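You operate a simulated robot arm through the tools that you are given. There is no shell and no other tool.

Carry out the task below with a simulated robot arm. There is one attempt and no reset: what you move stays moved.

TASK
Put things in order on the door end of the bench. At the end: the teal buffing pad stands where the yellow brush stood; the white jar (marked "SOLDER FLUX") from the door end of the bench stands where the teal buffing pad stood; the purple burnisher stands where the white jar stood; the yellow brush from the door end of the bench stands on top of the teal suncatcher (marked "LEAD 85 cm"); whatever was shut is shut again. Leave all else as you found it, and nothing knocked over.
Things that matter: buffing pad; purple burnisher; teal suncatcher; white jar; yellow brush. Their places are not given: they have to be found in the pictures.

The check looks at the end state, three seconds after you hand in, the way a careful person would. Anything else that was tipped, shoved, dropped, spilled or broken makes it a failure.

THE ROBOT
A 6-joint arm with a two-finger parallel gripper, fixed in place. Base frame: the origin is at the foot of the arm, x ahead of it, y to its left, z up; the work surface is at about z = 0. Readings come in cm, rad, newtons and seconds.
With the tool pointing down near the work surface it reaches from about 12 to 50 cm from the base axis. Its first joint turns from -1.257 to 1.257 rad. Payload 0.65 kg.
Tool frame: the origin (TCP) lies between the finger pads and is the grasp point; the fingertips stand 2.5 cm ahead of it; z points along the fingers, y is the line along which they close. The gripper opens to 7.6 cm. The fingers are 1.8 cm wide and 1 cm thick; the gripper's body (3.6 by 7.8 cm) begins 4.5 cm behind the TCP.
Orientation is that of the tool frame in the base frame, as a unit quaternion [w, x, y, z]. With the fingers straight down and closing along the base's y, the tool's x points along the base's -x, its y along +y and its z along -z.

THE INTERFACE
- The arm moves only by the tool nudge_tool. Its argument "plan" is text: rows parted by semicolons, each of 7 numbers parted by spaces: the shift along the tool's x, y, z in mm, then the turn, a rotation vector about the tool's x, y, z in rad, then the gripper command, from -1 (fully open) to 1 (shut), values between in proportion. In form: x y z rx ry rz fingers; .... A call has 1 to 20 rows; each row is the pose to reach, as a shift and turn from the pose commanded when the call began, along the tool's axes at that moment. Rows are played at 5 a second. More than 5 cm and 0.15 rad between two rows, or a gripper value outside its range, and nothing of the call is played. A pose out of reach is approached as far as the arm can. The call stops where the force on the tool passes 40 N (or 10 N more than at its start, if that is more) or the arm is blocked; 0.2 s more then pass. The fingers move at their own pace (about 10.8 cm/s each) and stop on an object; they squeeze with about 24 N. The grip force told is the motor's: it shows also when the fingers shut on nothing. Time passes only in rows, and 0.2 s behind the last, so rows that repeat a pose let the fingers close. It gives the time, the measured TCP pose, the force on the tool (base axes), the opening and the grip force at its end, in the units of the frame above (readings bear some noise), with the torque about the TCP (base axes, N m) and any sound that the robot's microphone picked up.
- Cameras (640 x 400 px; columns grow to the right, rows downward): "scene" is fixed at [6.87, 27.71, 42.7]; the picture's right is [-0.68, -0.74, 0.00], its down [-0.26, 0.24, -0.93] and it looks along [0.69, -0.63, -0.36] (base axes); focal length 265 px, centre (320, 200). "wrist" rides on the gripper at [5.8, 1.1, -8.1] in the tool frame; the picture's right is [-0.18, 0.98, 0.00], its down [-0.75, -0.14, -0.64] and it looks along [-0.63, -0.12, 0.77] (tool axes); focal length 243 px, centre (320, 200).
- camera(camera): a new picture of that camera. The clock stands still meanwhile.
- measure_at(camera, pixels): there is no depth. For up to 12 entries [column, row, z] of the newest picture of that camera ("zoom" is the newest enlarged one), the place [x, y] in the base frame at which the ray of that pixel passes the height z, good to about 0.2 cm. The clock stands still meanwhile.
- inspect(camera, box): a new picture of the part [left, top, right, bottom] of that camera's present view, enlarged. The clock stands still meanwhile.
- sign_off(): hands the job in; it is judged then, once.

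Unless the task says otherwise, let go and move clear before handing in.

The tools are called after ">>>" as a command line: name --argument value ..., lists and objects as JSON in quotes. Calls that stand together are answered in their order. nudge_tool: Moves the arm, as the interface text tells. Its arguments: {"type":"object","properties":{"plan":{"type":"string"}},"required":["plan"]} The other tools are called the same way: camera (camera) takes a picture; measure_at (camera, pixels) gives the place at which the rays of pixels pass given heights; inspect (camera, box) takes an enlarged picture of a part of a camera's view; sign_off () hands the job in.

At the start:

```text
time_s: 0.0
tool_pos: [30.05, -3.05, 32.71]
tool_rot: [0.0, 0.0, 1.0, -0.001]
force: [-0.3, -0.1, 0.3]
ft_torque: [-0.02, 0.0, -0.02]
width: 7.61
grip_force: 0.0
```

scene: 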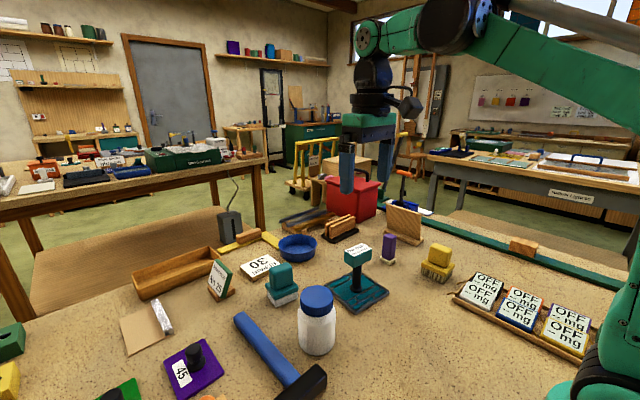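
wrist: 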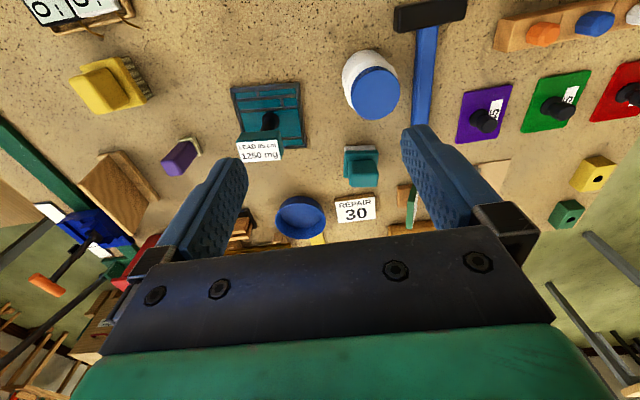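

The pictures show a yellow brush near scene (437,262), a purple burnisher at (389,248), a teal object with a post at (357,275), a teal buffing pad at (281,284) and a white jar with a blue lid at (317,320). I'll enlarge these regions before I move anything.

>>> inspect --camera "scene" --box '[240, 200, 480, 350]'

>>> inspect --camera "wrist" --box '[60, 30, 400, 242]'

>>> inspect --camera "scene" --box '[0, 100, 320, 300]'

```text
2.67 times, centred on (360, 275) of scene
```

zoom: 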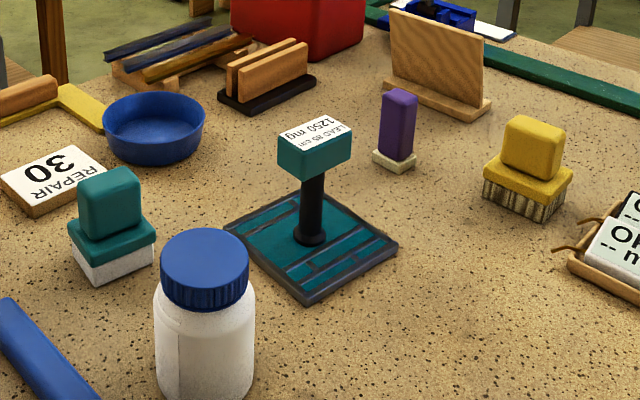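

```text
1.88 times, centred on (230, 136) of wrist
```

zoom: 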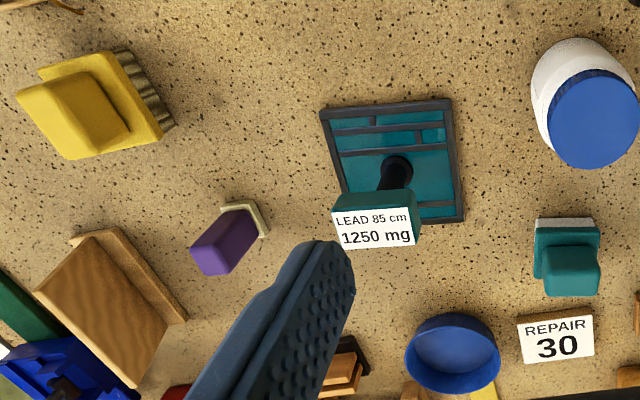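

```text
2.00 times, centred on (160, 200) of scene
```

zoom: 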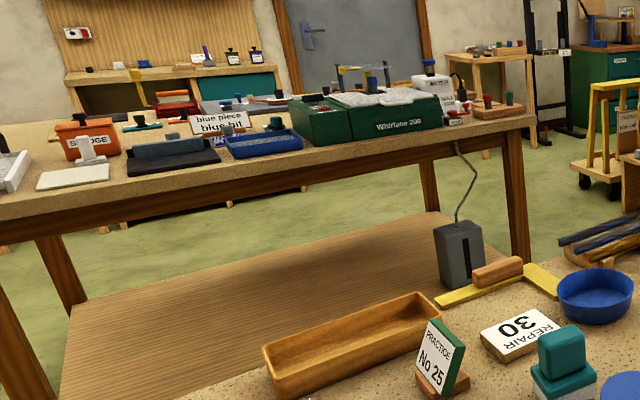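

The zoom shows the suncatcher as a flat teal plate with a post and a labelled block on top, and the other objects standing upright. I'll measure base and top points of each object in both cameras.

>>> measure_at --camera "wrist" --pixels '[[148, 97, 0], [125, 58, 0], [176, 170, 0], [200, 142, 0], [232, 88, 0], [300, 83, 0], [305, 148, 0], [243, 148, 0], [345, 148, 0], [376, 148, 0], [378, 55, 0], [347, 75, 0]]'

>>> measure_at --camera "scene" --pixels '[[421, 275, 0], [442, 283, 0], [454, 268, 0], [380, 260, 0], [391, 265, 0], [396, 261, 0], [267, 294, 0], [276, 307, 0], [298, 298, 0], [299, 345, 0], [335, 345, 0], [317, 355, 0]]'

>>> inspect --camera "wrist" --box '[60, 40, 180, 115]'

>>> inspect --camera "wrist" --box '[220, 70, 340, 170]'

>>> inspect --camera "wrist" --box '[320, 30, 440, 230]'

>>> inspect --camera "scene" --box '[400, 225, 480, 295]'

>>> inspect --camera "scene" --box '[320, 230, 400, 320]'

```text
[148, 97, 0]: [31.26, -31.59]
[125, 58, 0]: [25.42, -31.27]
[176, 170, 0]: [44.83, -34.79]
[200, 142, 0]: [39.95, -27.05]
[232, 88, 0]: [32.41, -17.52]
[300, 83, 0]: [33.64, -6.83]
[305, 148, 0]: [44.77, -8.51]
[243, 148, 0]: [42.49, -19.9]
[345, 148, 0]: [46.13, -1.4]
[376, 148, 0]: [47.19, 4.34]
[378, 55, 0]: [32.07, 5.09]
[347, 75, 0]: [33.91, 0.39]
```

```text
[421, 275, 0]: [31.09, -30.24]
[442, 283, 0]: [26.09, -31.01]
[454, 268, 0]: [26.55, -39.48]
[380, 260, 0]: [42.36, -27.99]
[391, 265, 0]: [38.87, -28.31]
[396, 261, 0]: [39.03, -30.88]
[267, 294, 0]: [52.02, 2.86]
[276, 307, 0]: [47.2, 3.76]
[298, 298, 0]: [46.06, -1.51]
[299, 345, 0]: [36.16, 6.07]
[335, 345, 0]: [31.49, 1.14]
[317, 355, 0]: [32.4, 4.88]
```

```text
5.33 times, centred on (120, 78) of wrist
```

zoom: 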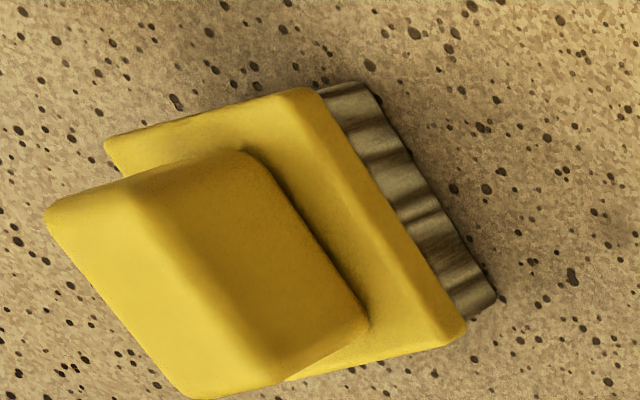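

```text
4.00 times, centred on (280, 120) of wrist
```

zoom: 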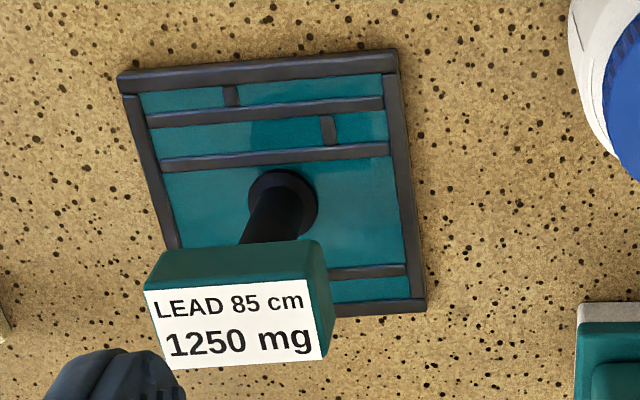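

```text
2.00 times, centred on (380, 130) of wrist
```

zoom: 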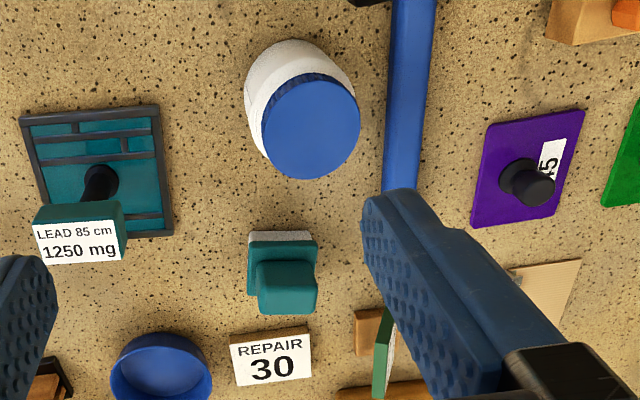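

```text
5.71 times, centred on (440, 260) of scene
```

zoom: 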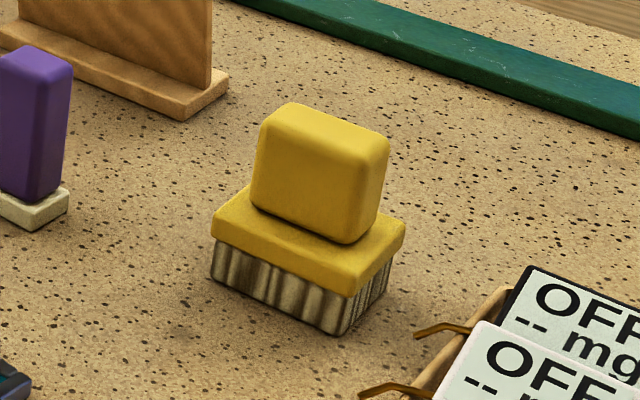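

```text
4.44 times, centred on (360, 275) of scene
```

zoom: 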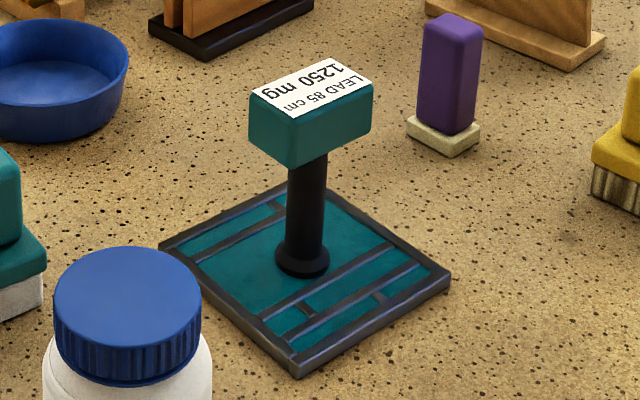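

The zooms let me convert to precise pixels: brush base corners near scene (420.9,274), (443.5,283.3) and (451.9,275.4), plus the other objects. I'll measure these at several heights to triangulate positions and heights.

>>> measure_at --camera "scene" --pixels '[[420.9, 274, 0], [443.5, 283.3, 0], [451.9, 275.4, 0], [440.9, 246.9, 0], [440.9, 246.9, 8], [379.5, 259.5, 0], [389, 265.1, 0], [396, 260, 0], [354, 314.5, 0], [324, 285, 0], [389.5, 293, 0], [358, 270.8, 0]]'

>>> measure_at --camera "wrist" --pixels '[[120, 56.5, 0], [152.9, 96.8, 0], [95, 92, 0], [95, 92, 8], [229.5, 89, 0], [319, 82.5, 0], [326.5, 147.5, 0], [290, 122, 0], [378, 94, 0], [378, 94, 10], [344, 149, 0], [376, 149, 0]]'

>>> inspect --camera "scene" --box '[250, 250, 350, 360]'

>>> inspect --camera "scene" --box '[365, 225, 415, 275]'

>>> inspect --camera "wrist" --box '[150, 130, 210, 180]'

>>> inspect --camera "wrist" --box '[330, 135, 400, 195]'

>>> inspect --camera "wrist" --box '[440, 0, 640, 240]'

```text
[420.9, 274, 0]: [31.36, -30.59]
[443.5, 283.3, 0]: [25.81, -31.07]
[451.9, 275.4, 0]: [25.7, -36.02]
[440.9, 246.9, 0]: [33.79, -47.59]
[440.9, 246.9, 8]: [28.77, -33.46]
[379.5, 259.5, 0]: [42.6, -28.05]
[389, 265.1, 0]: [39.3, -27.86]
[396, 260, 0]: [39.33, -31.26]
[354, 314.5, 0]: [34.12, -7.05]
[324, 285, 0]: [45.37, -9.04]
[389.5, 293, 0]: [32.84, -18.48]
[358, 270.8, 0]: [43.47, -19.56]
```

```text
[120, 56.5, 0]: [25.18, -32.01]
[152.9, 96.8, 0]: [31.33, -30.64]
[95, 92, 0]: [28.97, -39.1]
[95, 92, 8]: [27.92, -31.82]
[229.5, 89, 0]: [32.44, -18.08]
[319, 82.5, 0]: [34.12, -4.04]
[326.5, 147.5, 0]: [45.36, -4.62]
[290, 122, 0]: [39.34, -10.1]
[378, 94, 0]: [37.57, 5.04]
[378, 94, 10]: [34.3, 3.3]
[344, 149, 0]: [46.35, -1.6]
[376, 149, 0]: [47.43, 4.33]
```

```text
3.64 times, centred on (300, 305) of scene
```

zoom: 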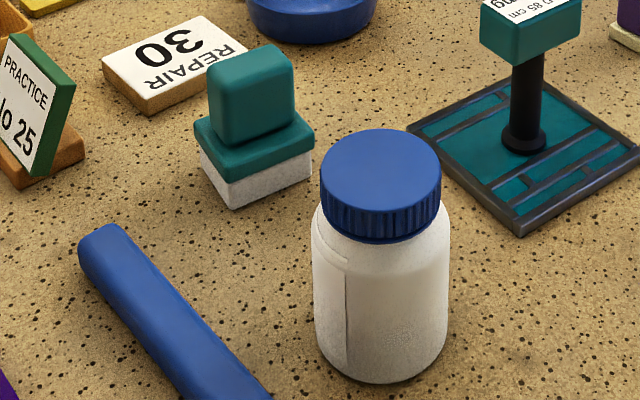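

```text
8.00 times, centred on (390, 250) of scene
```

zoom: 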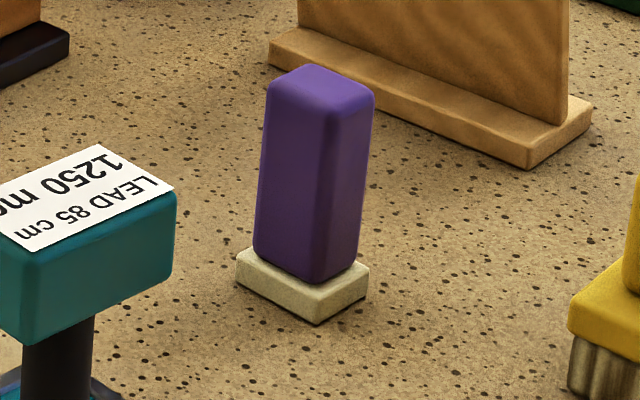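

```text
8.00 times, centred on (180, 155) of wrist
```

zoom: 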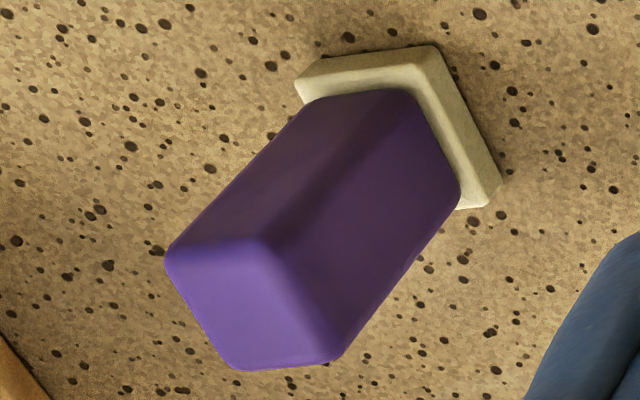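

```text
6.67 times, centred on (365, 165) of wrist
```

zoom: 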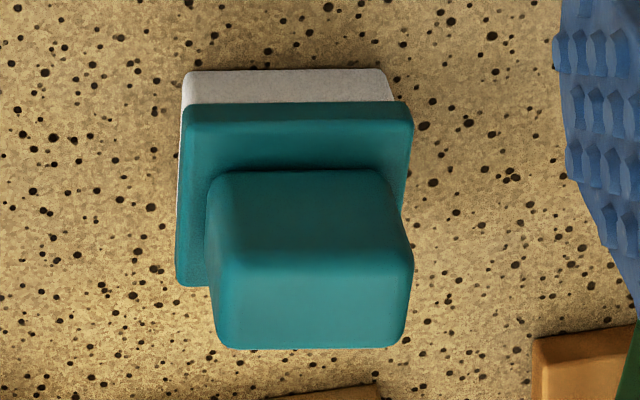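

```text
1.67 times, centred on (540, 120) of wrist
```

zoom: 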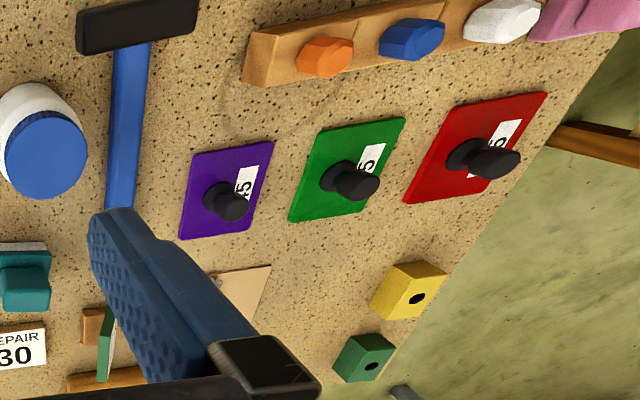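

The readings put the suncatcher centre near (38.9,-13.5), the brush near (28.5,-33.3), the burnisher near (41,-30), the pad near (48.5,1) and the jar near (34.5,3). I'll move above the brush at about z = 22 with the fingers open to get a closer view of it.

>>> nudge_tool --plan "1.5 -30 10 0 0 0 -1; 3 -60 20 0 0 0 -1; 4.5 -90 30 0 0 0 -1; 6 -120 40 0 0 0 -1; 7.5 -150 50 0 0 0 -1; 9 -180 60 0 0 0 -1; 10.5 -210 70 0 0 0 -1; 12 -240 80 0 0 0 -1; 13.5 -270 90 0 0 0 -1; 15 -302 100 0 0 0 -1; 15 -302 100 0 0 0 -1; 15 -302 100 0 0 0 -1"

>>> camera --camera "wrist"

>>> camera --camera "scene"

```text
time_s: 2.6
tool_pos: [28.51, -33.2, 22.54]
tool_rot: [0.0, -0.001, 1.0, 0.0]
force: [1.0, -0.1, 0.2]
ft_torque: [0.01, 0.03, -0.01]
width: 7.57
grip_force: 0.0
```

```text
taken
```

wrist: 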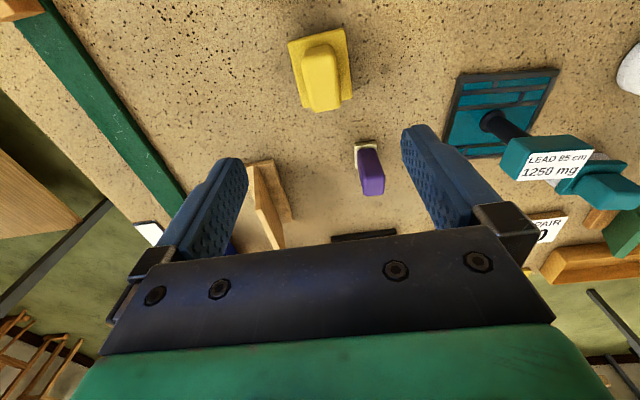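

```text
taken
```

scene: 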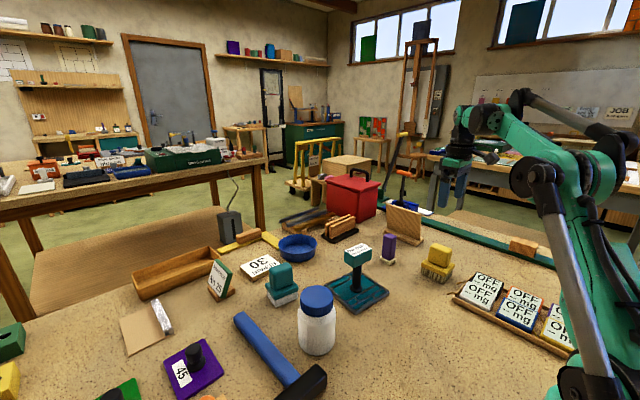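

The brush now sits at wrist (320,70), directly below the tool centre. I'll enlarge it to get its outline and yaw.

>>> inspect --camera "wrist" --box '[270, 15, 370, 125]'

>>> inspect --camera "wrist" --box '[420, 50, 600, 200]'

>>> inspect --camera "scene" --box '[410, 235, 465, 290]'

>>> inspect --camera "wrist" --box '[330, 125, 410, 205]'

```text
3.64 times, centred on (320, 70) of wrist
```

zoom: 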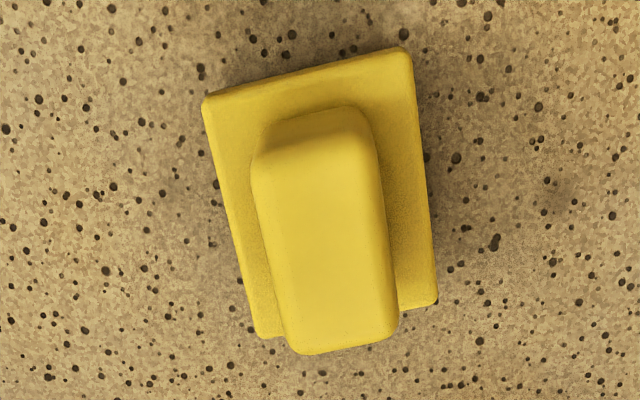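

```text
2.67 times, centred on (510, 125) of wrist
```

zoom: 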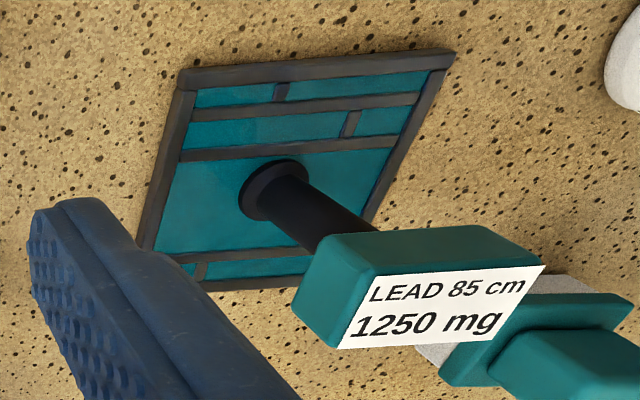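

```text
7.27 times, centred on (438, 262) of scene
```

zoom: 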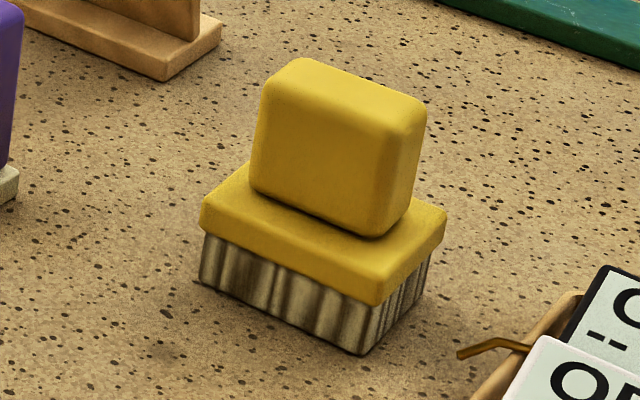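

```text
5.00 times, centred on (370, 165) of wrist
```

zoom: 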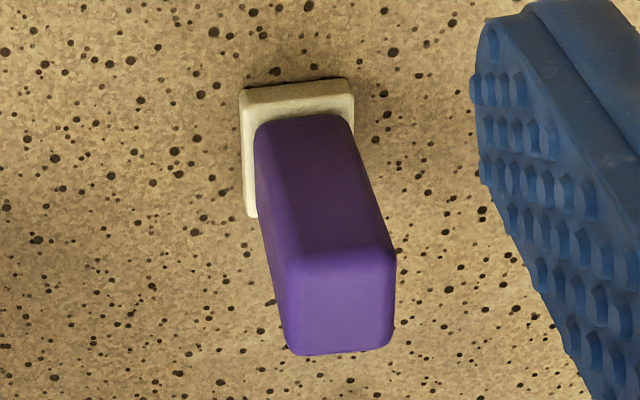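

The wrist zoom shows the slab corners at (287.9,41.7), (342.5,28), (352.1,98.8) and (302.1,107.9), and the handle top below them. I'll measure them at likely heights, together with the burnisher, the suncatcher head and matching scene points.

>>> measure_at --camera "wrist" --pixels '[[287.9, 41.7, 3.5], [342.5, 28, 3.5], [352.1, 98.8, 3.5], [302.1, 107.9, 3.5], [302.1, 59, 7.5], [334.3, 53.5, 7.5], [341.4, 107.1, 7.5], [314, 112.6, 7.5], [354, 143, 0], [377, 141, 0], [363, 177, 8], [385, 175, 8]]'

>>> measure_at --camera "scene" --pixels '[[443.8, 283.8, 0], [421.6, 273.4, 0], [453, 273, 0], [446.5, 272.5, 3.5], [421.9, 263, 3.5], [455.4, 264, 3.5], [434.5, 244.5, 7.5], [444, 249, 7.5], [452.5, 247, 7.5], [440, 242, 7.5], [425, 273, 0], [418, 270, 0]]'

>>> measure_at --camera "wrist" --pixels '[[519, 180.5, 8], [594.5, 149, 8], [507, 150, 7], [498, 166, 8], [577, 141, 8], [459, 76, 0.8], [561, 69, 0.8], [443, 143, 0.8], [492, 121, 0.8]]'

>>> measure_at --camera "scene" --pixels '[[344.5, 252, 8], [350, 243, 8], [371, 248, 8], [358, 258, 8], [353.7, 288, 0.8], [353.9, 312.5, 0.8], [325, 286, 0.8], [389, 291, 0.8]]'

```text
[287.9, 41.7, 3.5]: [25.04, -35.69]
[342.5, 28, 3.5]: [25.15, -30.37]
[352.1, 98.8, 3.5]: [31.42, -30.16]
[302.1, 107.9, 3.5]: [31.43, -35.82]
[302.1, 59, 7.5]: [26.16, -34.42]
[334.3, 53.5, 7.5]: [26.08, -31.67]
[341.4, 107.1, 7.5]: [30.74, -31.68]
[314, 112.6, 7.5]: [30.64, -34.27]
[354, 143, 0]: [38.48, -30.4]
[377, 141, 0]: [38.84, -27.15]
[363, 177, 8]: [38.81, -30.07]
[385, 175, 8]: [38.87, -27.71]
```

```text
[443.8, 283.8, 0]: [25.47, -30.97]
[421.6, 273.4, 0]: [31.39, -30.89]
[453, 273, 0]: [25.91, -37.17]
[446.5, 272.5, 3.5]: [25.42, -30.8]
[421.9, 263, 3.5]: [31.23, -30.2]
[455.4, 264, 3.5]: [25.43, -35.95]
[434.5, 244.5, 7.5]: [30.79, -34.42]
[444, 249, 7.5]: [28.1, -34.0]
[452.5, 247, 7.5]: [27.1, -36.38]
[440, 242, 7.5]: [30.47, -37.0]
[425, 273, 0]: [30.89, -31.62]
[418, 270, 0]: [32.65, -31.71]
```

```text
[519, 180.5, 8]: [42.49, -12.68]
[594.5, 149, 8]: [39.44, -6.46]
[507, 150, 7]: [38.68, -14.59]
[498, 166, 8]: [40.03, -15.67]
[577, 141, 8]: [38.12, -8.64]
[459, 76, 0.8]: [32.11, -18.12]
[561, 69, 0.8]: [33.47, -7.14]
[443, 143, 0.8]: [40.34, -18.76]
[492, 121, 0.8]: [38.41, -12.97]
```

```text
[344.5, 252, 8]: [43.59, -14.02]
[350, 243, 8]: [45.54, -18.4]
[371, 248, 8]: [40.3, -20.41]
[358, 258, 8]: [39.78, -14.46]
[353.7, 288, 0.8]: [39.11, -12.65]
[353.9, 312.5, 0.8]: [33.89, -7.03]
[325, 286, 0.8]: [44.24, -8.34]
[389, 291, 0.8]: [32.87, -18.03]
```

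The slab spans x 25.1–31.4 and y -35.75 to -30.25 at about z = 3.5, so the brush has almost no yaw and its handle is about 2.7 cm wide along y. Next I'll triangulate the top of the suncatcher's head using the label corners in both cameras.

>>> measure_at --camera "wrist" --pixels '[[526.9, 153.1, 9], [594.4, 149.4, 9], [572.6, 177.5, 9], [515.6, 180.5, 9], [526.9, 153.1, 11], [594.4, 149.4, 11], [572.6, 177.5, 11], [515.6, 180.5, 11]]'

>>> measure_at --camera "scene" --pixels '[[371.8, 248.8, 9], [353.6, 256.4, 9], [344.2, 250.9, 9], [362.4, 243.1, 9], [371.8, 248.8, 11], [353.6, 256.4, 11], [344.2, 250.9, 11], [362.4, 243.1, 11], [448.3, 251.7, 8], [430.8, 246.9, 8], [452.4, 248.9, 8]]'

```text
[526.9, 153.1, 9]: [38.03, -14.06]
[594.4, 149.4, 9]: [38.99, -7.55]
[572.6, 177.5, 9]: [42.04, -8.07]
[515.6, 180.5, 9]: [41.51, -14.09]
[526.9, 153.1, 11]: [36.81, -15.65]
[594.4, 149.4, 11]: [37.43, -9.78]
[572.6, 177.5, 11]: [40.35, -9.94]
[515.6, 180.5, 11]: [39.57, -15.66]
```

```text
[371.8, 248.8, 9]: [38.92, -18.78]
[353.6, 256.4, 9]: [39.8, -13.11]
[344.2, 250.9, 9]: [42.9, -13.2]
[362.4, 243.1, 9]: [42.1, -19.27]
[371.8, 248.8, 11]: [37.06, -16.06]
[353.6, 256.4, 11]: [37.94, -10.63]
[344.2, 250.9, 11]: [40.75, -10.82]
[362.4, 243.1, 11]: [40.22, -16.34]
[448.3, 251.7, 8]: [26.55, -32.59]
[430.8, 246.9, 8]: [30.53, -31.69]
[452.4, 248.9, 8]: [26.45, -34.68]
```

The two cameras agree on a head top at z ≈ 11.3, centred at (38.5,-13.0), about 2.9 × 5.7 cm with yaw ≈ -0.1. I'll lower onto the brush handle at (28.3,-33.0) to TCP z ≈ 6.6, fingers still open.

>>> nudge_tool --plan "2 2 25 0 0 0 -1; 2 2 50 0 0 0 -1; 2 2 75 0 0 0 -1; 2 2 95 0 0 0 -1; 2 2 115 0 0 0 -1; 2 2 130 0 0 0 -1; 2 2 142 0 0 0 -1; 2 2 152 0 0 0 -1; 2 2 159 0 0 0 -1; 2 2 159 0 0 0 -1"

>>> camera --camera "wrist"

>>> inspect --camera "scene" --box '[390, 190, 490, 290]'

```text
time_s: 4.8
tool_pos: [28.4, -32.96, 6.71]
tool_rot: [-0.001, -0.001, 1.0, 0.0]
force: [0.1, -0.1, -0.5]
ft_torque: [0.0, 0.0, 0.0]
width: 7.61
grip_force: 0.1
```

```text
taken
```

wrist: 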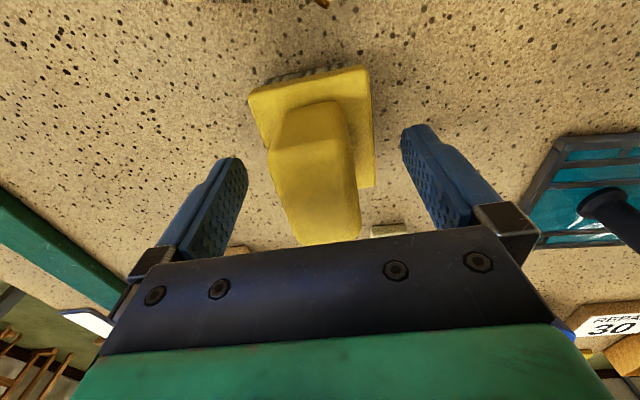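

```text
4.00 times, centred on (440, 240) of scene
```

zoom: 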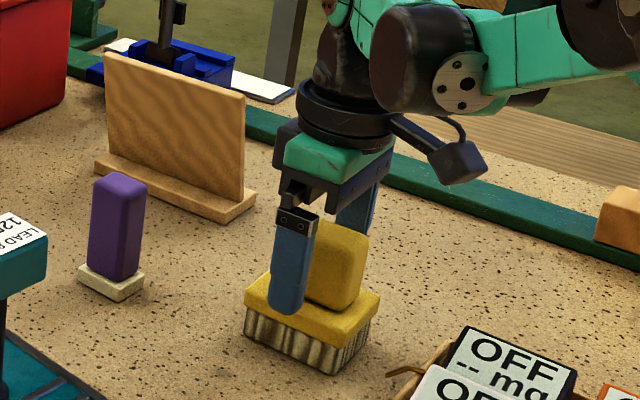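

The fingers straddle the yellow handle (wrist 270–358 between pads at 245 and 403) and nothing is touching, with force near zero. I'll close the gripper and lift straight up slightly.

>>> nudge_tool --plan "0 0 0 0 0 0 1; 0 0 0 0 0 0 1; 0 0 0 0 0 0 1; 0 0 0 0 0 0 1; 0 0 -5 0 0 0 1; 0 0 -15 0 0 0 1; 0 0 -30 0 0 0 1; 0 0 -30 0 0 0 1"

>>> camera --camera "wrist"

>>> inspect --camera "scene" --box '[390, 190, 490, 290]'

```text
time_s: 6.6
tool_pos: [28.4, -32.97, 9.76]
tool_rot: [0.0, -0.001, 1.0, 0.0]
force: [0.0, -0.5, 0.2]
ft_torque: [-0.01, 0.04, -0.02]
width: 2.93
grip_force: 23.8
```

```text
taken
```

wrist: 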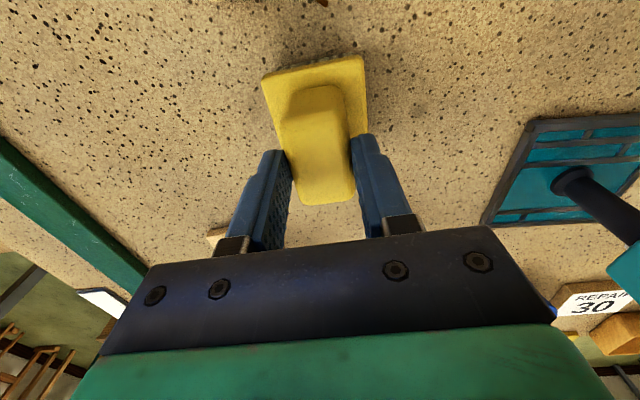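

```text
4.00 times, centred on (440, 240) of scene
```

zoom: 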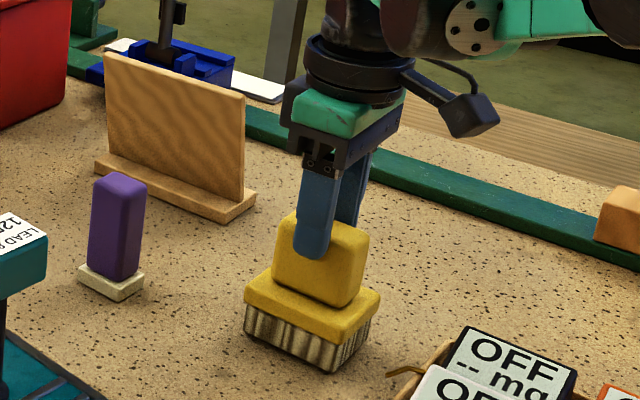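

The gripper rose 3 cm with width 2.93 and grip 23.8 N, but in the scene zoom the brush base stays at (245–370, 340), so it slid through the fingers. I'll look closer before trying again.

>>> inspect --camera "scene" --box '[410, 220, 470, 290]'

>>> inspect --camera "wrist" --box '[230, 30, 430, 250]'

```text
5.71 times, centred on (440, 255) of scene
```

zoom: 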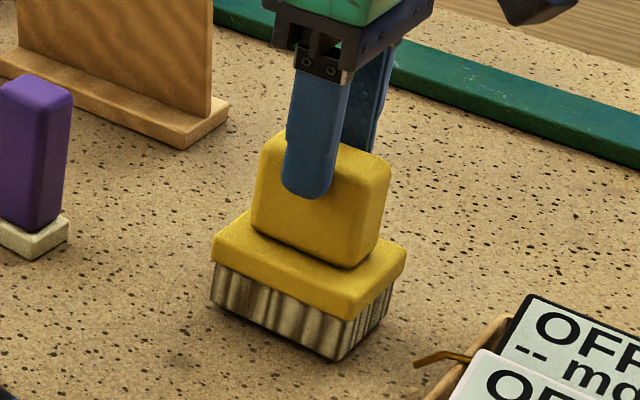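

```text
1.82 times, centred on (330, 140) of wrist
```

zoom: 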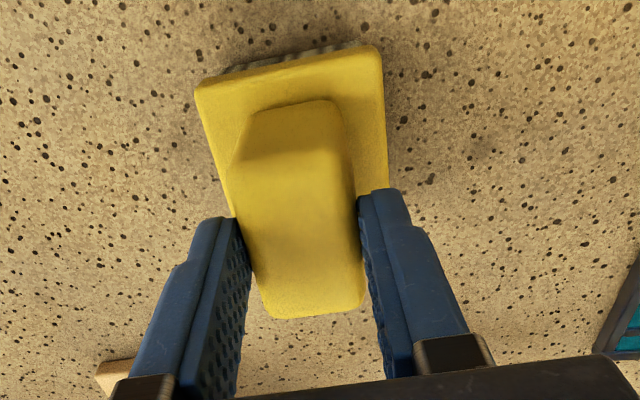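

The close view confirms the brush is still on the bench, with the fingertips clamping only the top of the handle. I'll open, lower again, close with a longer dwell, and raise only 3 mm to read the forces.

>>> nudge_tool --plan "0 0 0 0 0 0 -1; 0 0 0 0 0 0 -1; 0 0 10 0 0 0 -1; 0 0 20 0 0 0 -1; 0 0 29 0 0 0 -1; 0 0 31.5 0 0 0 -1; 0 0 31.5 0 0 0 -1; 0 0 31.5 0 0 0 1; 0 0 31.5 0 0 0 1; 0 0 31.5 0 0 0 1; 0 0 31.5 0 0 0 1; 0 0 31.5 0 0 0 1; 0 0 31.5 0 0 0 1"

>>> nudge_tool --plan "0 0 -1 0 0 0 1; 0 0 -2 0 0 0 1; 0 0 -3 0 0 0 1"

>>> inspect --camera "scene" --box '[410, 220, 470, 290]'

```text
time_s: 9.4
tool_pos: [28.33, -32.94, 6.46]
tool_rot: [0.0, 0.0, 1.0, -0.001]
force: [0.6, 0.1, 0.1]
ft_torque: [0.01, -0.02, 0.0]
width: 2.99
grip_force: 24.2
```

```text
time_s: 10.2
tool_pos: [28.31, -32.89, 6.81]
tool_rot: [0.0, 0.001, 1.0, 0.0]
force: [0.7, 0.1, -1.9]
ft_torque: [-0.02, 0.01, -0.04]
width: 2.98
grip_force: 23.7
```

```text
5.71 times, centred on (440, 255) of scene
```

zoom: 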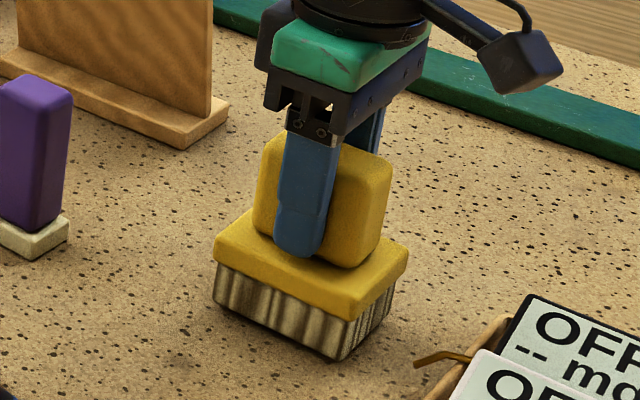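

The force now reads -1.9 N in z, so the brush's weight seems to be on the gripper this time. I'll hold, raise 5 mm more slowly and check whether it slips.

>>> nudge_tool --plan "0 0 0 0 0 0 1; 0 0 -1 0 0 0 1; 0 0 -2 0 0 0 1; 0 0 -3 0 0 0 1; 0 0 -4 0 0 0 1; 0 0 -5 0 0 0 1; 0 0 -5 0 0 0 1"

>>> inspect --camera "scene" --box '[410, 220, 470, 290]'

>>> camera --camera "wrist"

```text
time_s: 11.8
tool_pos: [28.31, -33.01, 7.41]
tool_rot: [0.0, 0.0, 1.0, 0.0]
force: [0.0, -0.3, -2.0]
ft_torque: [0.0, 0.02, -0.02]
width: 2.96
grip_force: 24.0
```

```text
5.71 times, centred on (440, 255) of scene
```

zoom: 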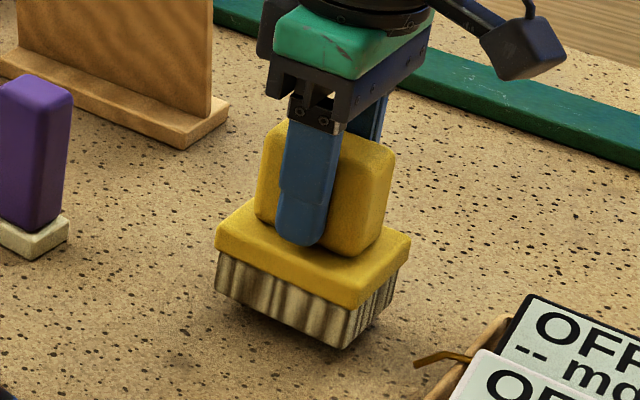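

```text
taken
```

wrist: 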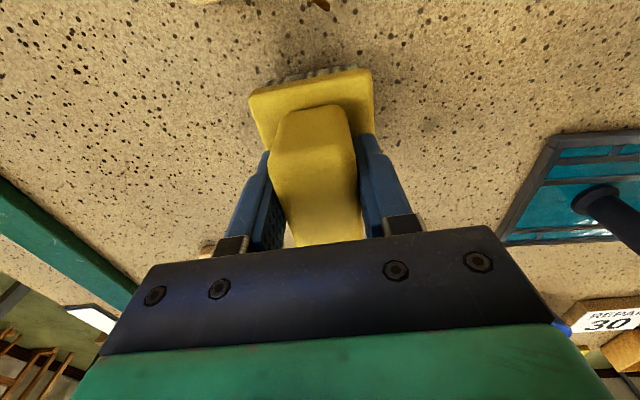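

A visible gap now shows under the bristles and -2.0 N is held steadily, so the brush is lifted. I'll raise it gently to about z = 22 and check that it hasn't slipped.

>>> nudge_tool --plan "0 0 -5 0 0 0 1; 0 0 -12 0 0 0 1; 0 0 -20 0 0 0 1; 0 0 -30 0 0 0 1; 0 0 -40 0 0 0 1; 0 0 -50 0 0 0 1; 0 0 -62 0 0 0 1; 0 0 -74 0 0 0 1; 0 0 -86 0 0 0 1; 0 0 -98 0 0 0 1; 0 0 -110 0 0 0 1; 0 0 -122 0 0 0 1; 0 0 -134 0 0 0 1; 0 0 -142 0 0 0 1; 0 0 -147 0 0 0 1; 0 0 -147 0 0 0 1"

>>> camera --camera "scene"

>>> camera --camera "wrist"

```text
time_s: 15.2
tool_pos: [28.56, -33.09, 22.11]
tool_rot: [0.0, 0.0, 1.0, 0.0]
force: [-0.6, 0.2, -1.3]
ft_torque: [0.03, 0.05, 0.01]
width: 2.97
grip_force: 23.8
```

```text
taken
```

scene: 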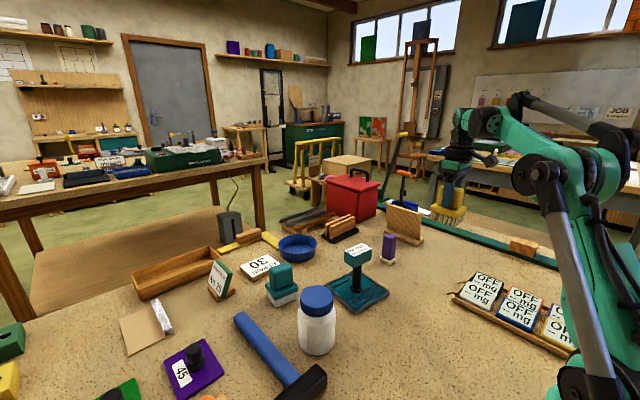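

```text
taken
```

wrist: 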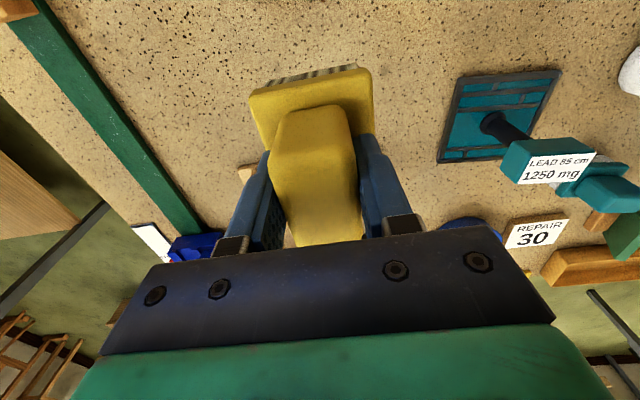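

The brush is held firmly, 14 cm up, unchanged in the grip. I'll carry it over the suncatcher head at (38.5,-13.0), turning +0.1 rad about tool z to match the head's yaw.

>>> nudge_tool --plan "-5 10 -2 0 0 0 1; -13 27 -4 0 0 0.01 1; -22 45 -5 0 0 0.02 1; -32 65 -5 0 0 0.03 1; -42 85 -5 0 0 0.04 1; -52 105 -5 0 0 0.05 1; -62 125 -5 0 0 0.06 1; -72 145 -5 0 0 0.07 1; -82 165 -5 0 0 0.08 1; -90 182 -5 0 0 0.09 1; -96 194 -5 0 0 0.1 1; -99.4 201 -5 0 0 0.1 1; -99.4 201 -5 0 0 0.1 1; -99.4 201 -5 0 0 0.1 1"

>>> camera --camera "scene"

>>> camera --camera "wrist"

>>> inspect --camera "scene" --box '[300, 170, 420, 330]'

```text
time_s: 18.2
tool_pos: [38.08, -12.82, 22.7]
tool_rot: [0.0, 0.049, 0.999, 0.0]
force: [-0.2, 0.3, -1.5]
ft_torque: [-0.01, 0.02, 0.01]
width: 3.01
grip_force: 24.0
```

```text
taken
```

scene: 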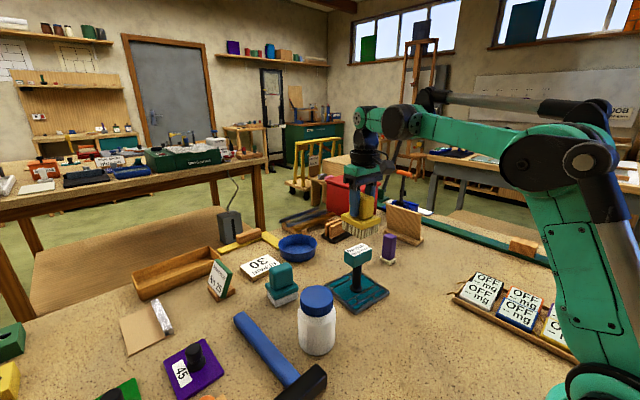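

```text
taken
```

wrist: 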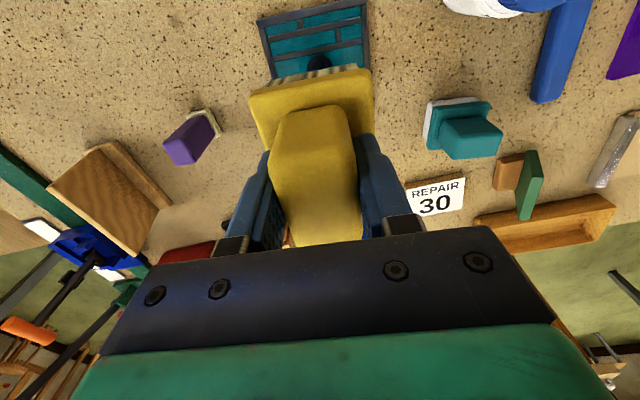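

```text
2.50 times, centred on (360, 250) of scene
```

zoom: 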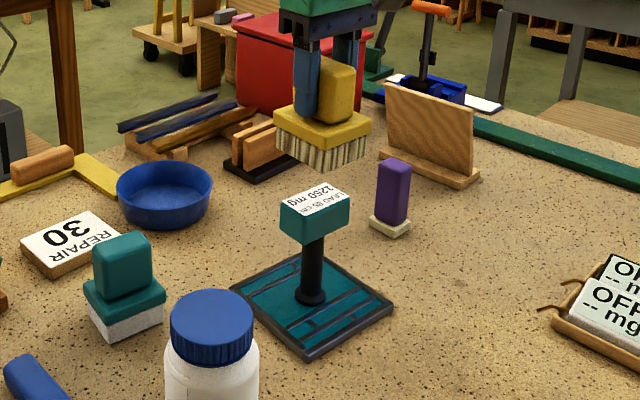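

Dead reckoning puts the commanded TCP near (38.24,-12.9,22.65), so a shift of about 3 mm in +x centres the brush over the head. I'll make that correction and lower to roughly 1 cm above the head top, then look.

>>> nudge_tool --plan "-3.1 -0.7 5 0 0 0 1; -3.1 -0.7 12 0 0 0 1; -3.1 -0.7 20 0 0 0 1; -3.1 -0.7 28 0 0 0 1; -3.1 -0.7 34 0 0 0 1; -3.1 -0.7 37 0 0 0 1; -3.1 -0.7 37 0 0 0 1"

>>> inspect --camera "scene" --box '[315, 190, 405, 320]'

>>> camera --camera "wrist"

```text
time_s: 19.8
tool_pos: [38.53, -13.06, 18.94]
tool_rot: [0.0, 0.05, 0.999, 0.0]
force: [-0.3, -0.4, -0.8]
ft_torque: [-0.03, -0.01, 0.01]
width: 2.97
grip_force: 24.0
```

```text
3.08 times, centred on (360, 255) of scene
```

zoom: 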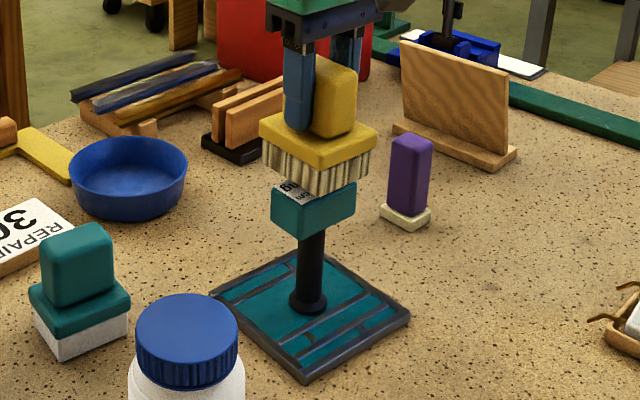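

```text
taken
```

wrist: 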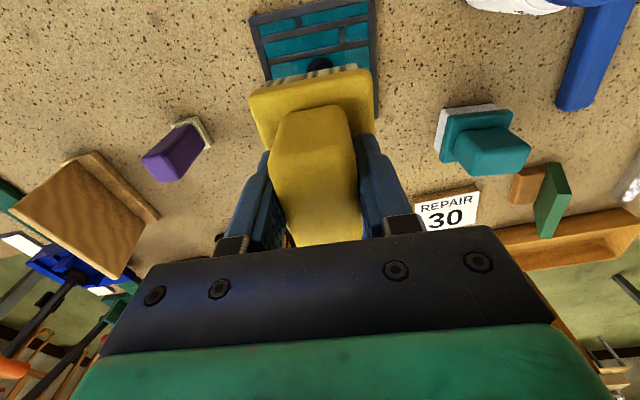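

In the scene zoom the brush (cols 262–375) sits centred over the head (272–355) with about 1 cm of gap. I'll verify the depth alignment by measuring the brush's bottom corners at the expected height.

>>> measure_at --camera "zoom" --pixels '[[322, 197, 12.3], [263, 163, 12.3], [368, 180, 12.3], [300, 237, 8.8], [272, 222, 8.8], [355, 215, 8.8], [308, 305, 0.9], [305, 383, 0.4], [410, 315, 0.4], [215, 295, 0.4]]'

```text
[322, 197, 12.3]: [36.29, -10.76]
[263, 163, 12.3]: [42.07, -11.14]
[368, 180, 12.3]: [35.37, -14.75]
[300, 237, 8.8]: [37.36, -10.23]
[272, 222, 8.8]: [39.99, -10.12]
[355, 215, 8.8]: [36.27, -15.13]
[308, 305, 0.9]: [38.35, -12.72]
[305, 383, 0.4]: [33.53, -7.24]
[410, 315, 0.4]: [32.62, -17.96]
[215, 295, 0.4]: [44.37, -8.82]
```

The brush bottom centre comes out at about (38.7,-12.95) and the head centre at about (38.4,-13.0), which is within tolerance. I'll lower in small steps and watch the force for contact.

>>> nudge_tool --plan "2 0 3 0 0 0 1; 2 0 5 0 0 0 1; 2 0 6 0 0 0 1; 2 0 7 0 0 0 1; 2 0 7.5 0 0 0 1; 2 0 7.5 0 0 0 1"

>>> inspect --camera "scene" --box '[330, 200, 390, 280]'

```text
time_s: 21.2
tool_pos: [38.33, -12.95, 18.18]
tool_rot: [0.0, 0.05, 0.999, -0.001]
force: [-1.1, 0.1, -1.2]
ft_torque: [0.05, -0.01, -0.02]
width: 2.98
grip_force: 23.9
```

```text
5.00 times, centred on (360, 240) of scene
```

zoom: 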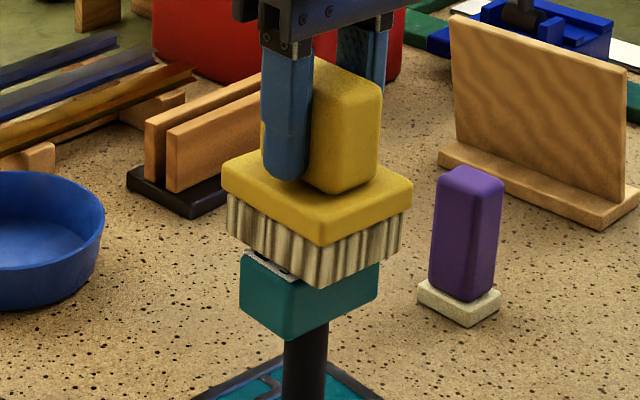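

Force is still about the brush's own weight (-1.2 N), so there's no contact yet. I'll continue down in 1 mm steps.

>>> nudge_tool --plan "0 0 1 0 0 0 1; 0 0 1.5 0 0 0 1; 0 0 2 0 0 0 1; 0 0 2 0 0 0 1"

```text
time_s: 22.2
tool_pos: [38.37, -13.18, 17.87]
tool_rot: [0.0, 0.049, 0.999, 0.0]
force: [0.2, -0.6, -1.2]
ft_torque: [-0.05, -0.01, 0.0]
width: 2.97
grip_force: 23.3
```

>>> nudge_tool --plan "0 0 1 0 0 0 1; 0 0 1.5 0 0 0 1; 0 0 1.5 0 0 0 1"

>>> inspect --camera "scene" --box '[340, 225, 380, 265]'

```text
time_s: 23.0
tool_pos: [38.36, -12.97, 17.87]
tool_rot: [0.0, 0.05, 0.999, 0.0]
force: [-1.4, -2.7, 21.9]
ft_torque: [-0.1, 0.02, -0.04]
width: 2.98
grip_force: 23.6
```

```text
10.00 times, centred on (360, 245) of scene
```

zoom: 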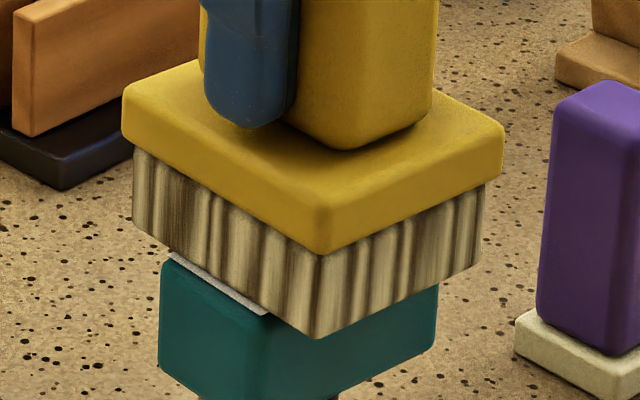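

Contact is clear: +21.9 N at TCP z 17.87, which matches a head top near 11.3. I'll back off about 1.2 mm to relieve the press and then read again before opening.

>>> nudge_tool --plan "0 0 -0.6 0 0 0 1; 0 0 -1.1 0 0 0 1; 0 0 -1.1 0 0 0 1"

>>> inspect --camera "wrist" --box '[220, 0, 420, 250]'

```text
time_s: 23.8
tool_pos: [38.33, -12.87, 17.79]
tool_rot: [0.0, 0.05, 0.999, 0.001]
force: [-0.3, 0.3, -1.5]
ft_torque: [-0.01, 0.0, -0.03]
width: 2.94
grip_force: 23.4
```

```text
1.60 times, centred on (320, 125) of wrist
```

zoom: 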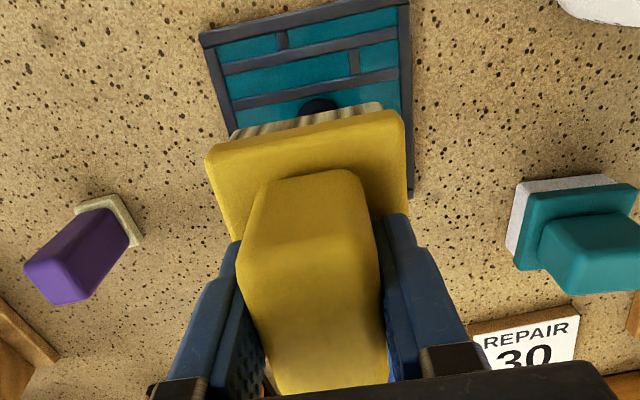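

Force is back to -1.5 N, so only a hair's gap remains. I'll lower 0.6 mm, open the fingers, and hold still to let the brush settle.

>>> nudge_tool --plan "0 0 0.6 0 0 0 1; 0 0 0.6 0 0 0 0.5; 0 0 0.6 0 0 0 0; 0 0 0.6 0 0 0 -0.5; 0 0 0.6 0 0 0 -1; 0 0 0.6 0 0 0 -1"

>>> inspect --camera "scene" --box '[330, 200, 390, 280]'

>>> inspect --camera "wrist" --box '[220, 0, 420, 250]'

```text
time_s: 25.2
tool_pos: [38.41, -12.93, 17.78]
tool_rot: [0.0, 0.049, 0.999, 0.0]
force: [-1.0, 0.1, 0.0]
ft_torque: [0.02, -0.01, 0.0]
width: 7.6
grip_force: 0.1
```

```text
5.00 times, centred on (360, 240) of scene
```

zoom: 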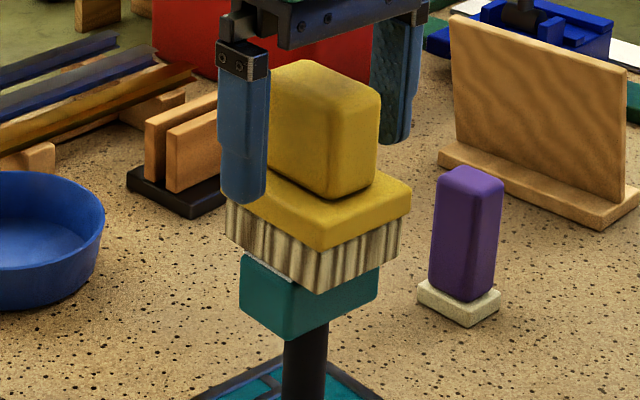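

```text
1.60 times, centred on (320, 125) of wrist
```

zoom: 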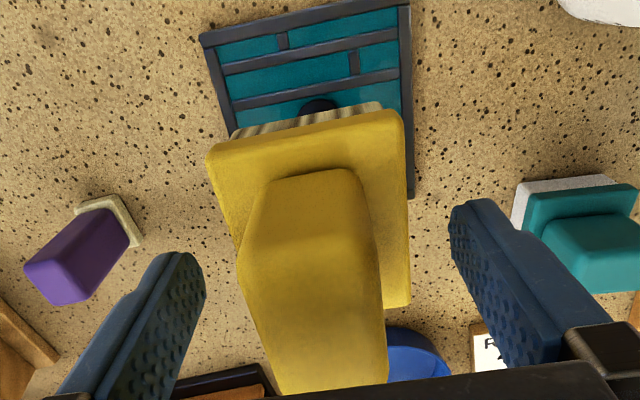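

The brush now stands alone on the head with force about 0 and the fingers clear. I'll rise straight up 10 cm and then move toward the buffing pad for a close look.

>>> nudge_tool --plan "0 0 -5 0 0 0 -1; 0 0 -15 0 0 0 -1; 0 0 -30 0 0 0 -1; 0 0 -50 0 0 0 -1; 0 0 -70 0 0 0 -1; 0 0 -90 0 0 0 -1; 0 0 -100 0 0 0 -1; -8 28 -100 0 0 0.02 -1; -17 56 -100 0 0 0.04 -1; -25 84 -100 0 0 0.06 -1; -34 112 -100 0 0 0.08 -1; -42 141 -100 0 0 0.1 -1; -42 141 -100 0 0 0.1 -1; -42 141 -100 0 0 0.1 -1"

>>> camera --camera "wrist"

>>> camera --camera "scene"

>>> inspect --camera "scene" --box '[300, 190, 420, 320]'

```text
time_s: 28.2
tool_pos: [42.33, 0.6, 26.71]
tool_rot: [0.0, 0.1, 0.995, 0.0]
force: [-0.2, 0.2, -0.5]
ft_torque: [-0.04, 0.02, -0.02]
width: 7.58
grip_force: 0.2
out of reach, approached as far as the arm can: row 11, 12, 13, 14
```

```text
taken
```

wrist: 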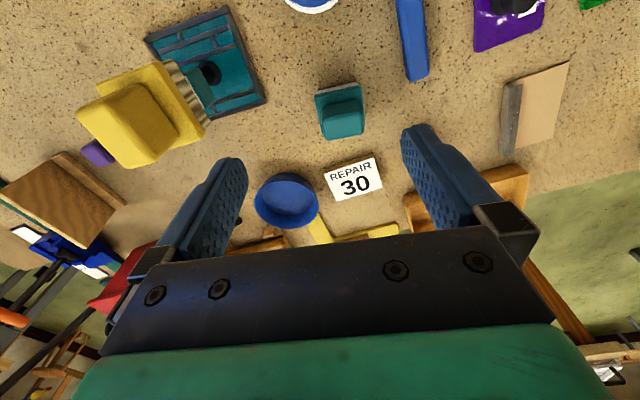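

```text
taken
```

scene: 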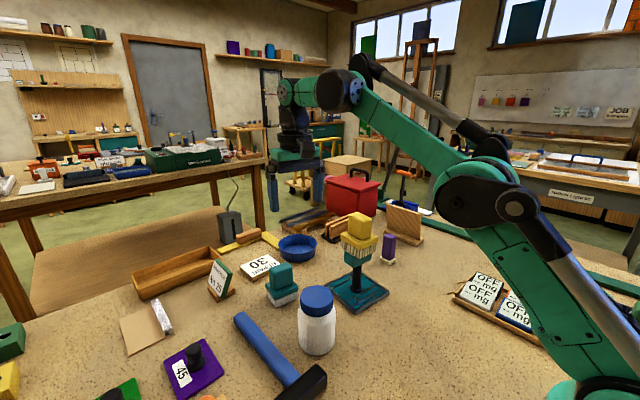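

```text
3.08 times, centred on (360, 255) of scene
```

zoom: 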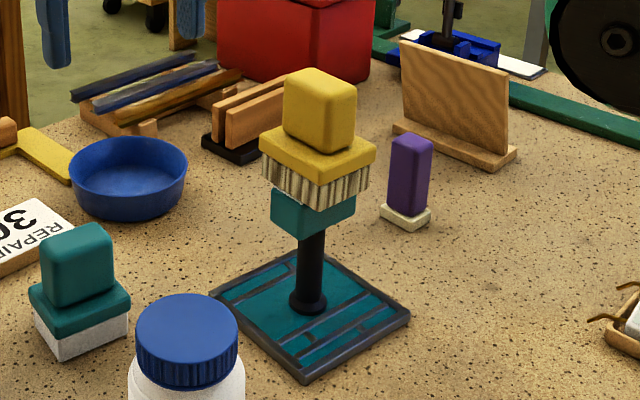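

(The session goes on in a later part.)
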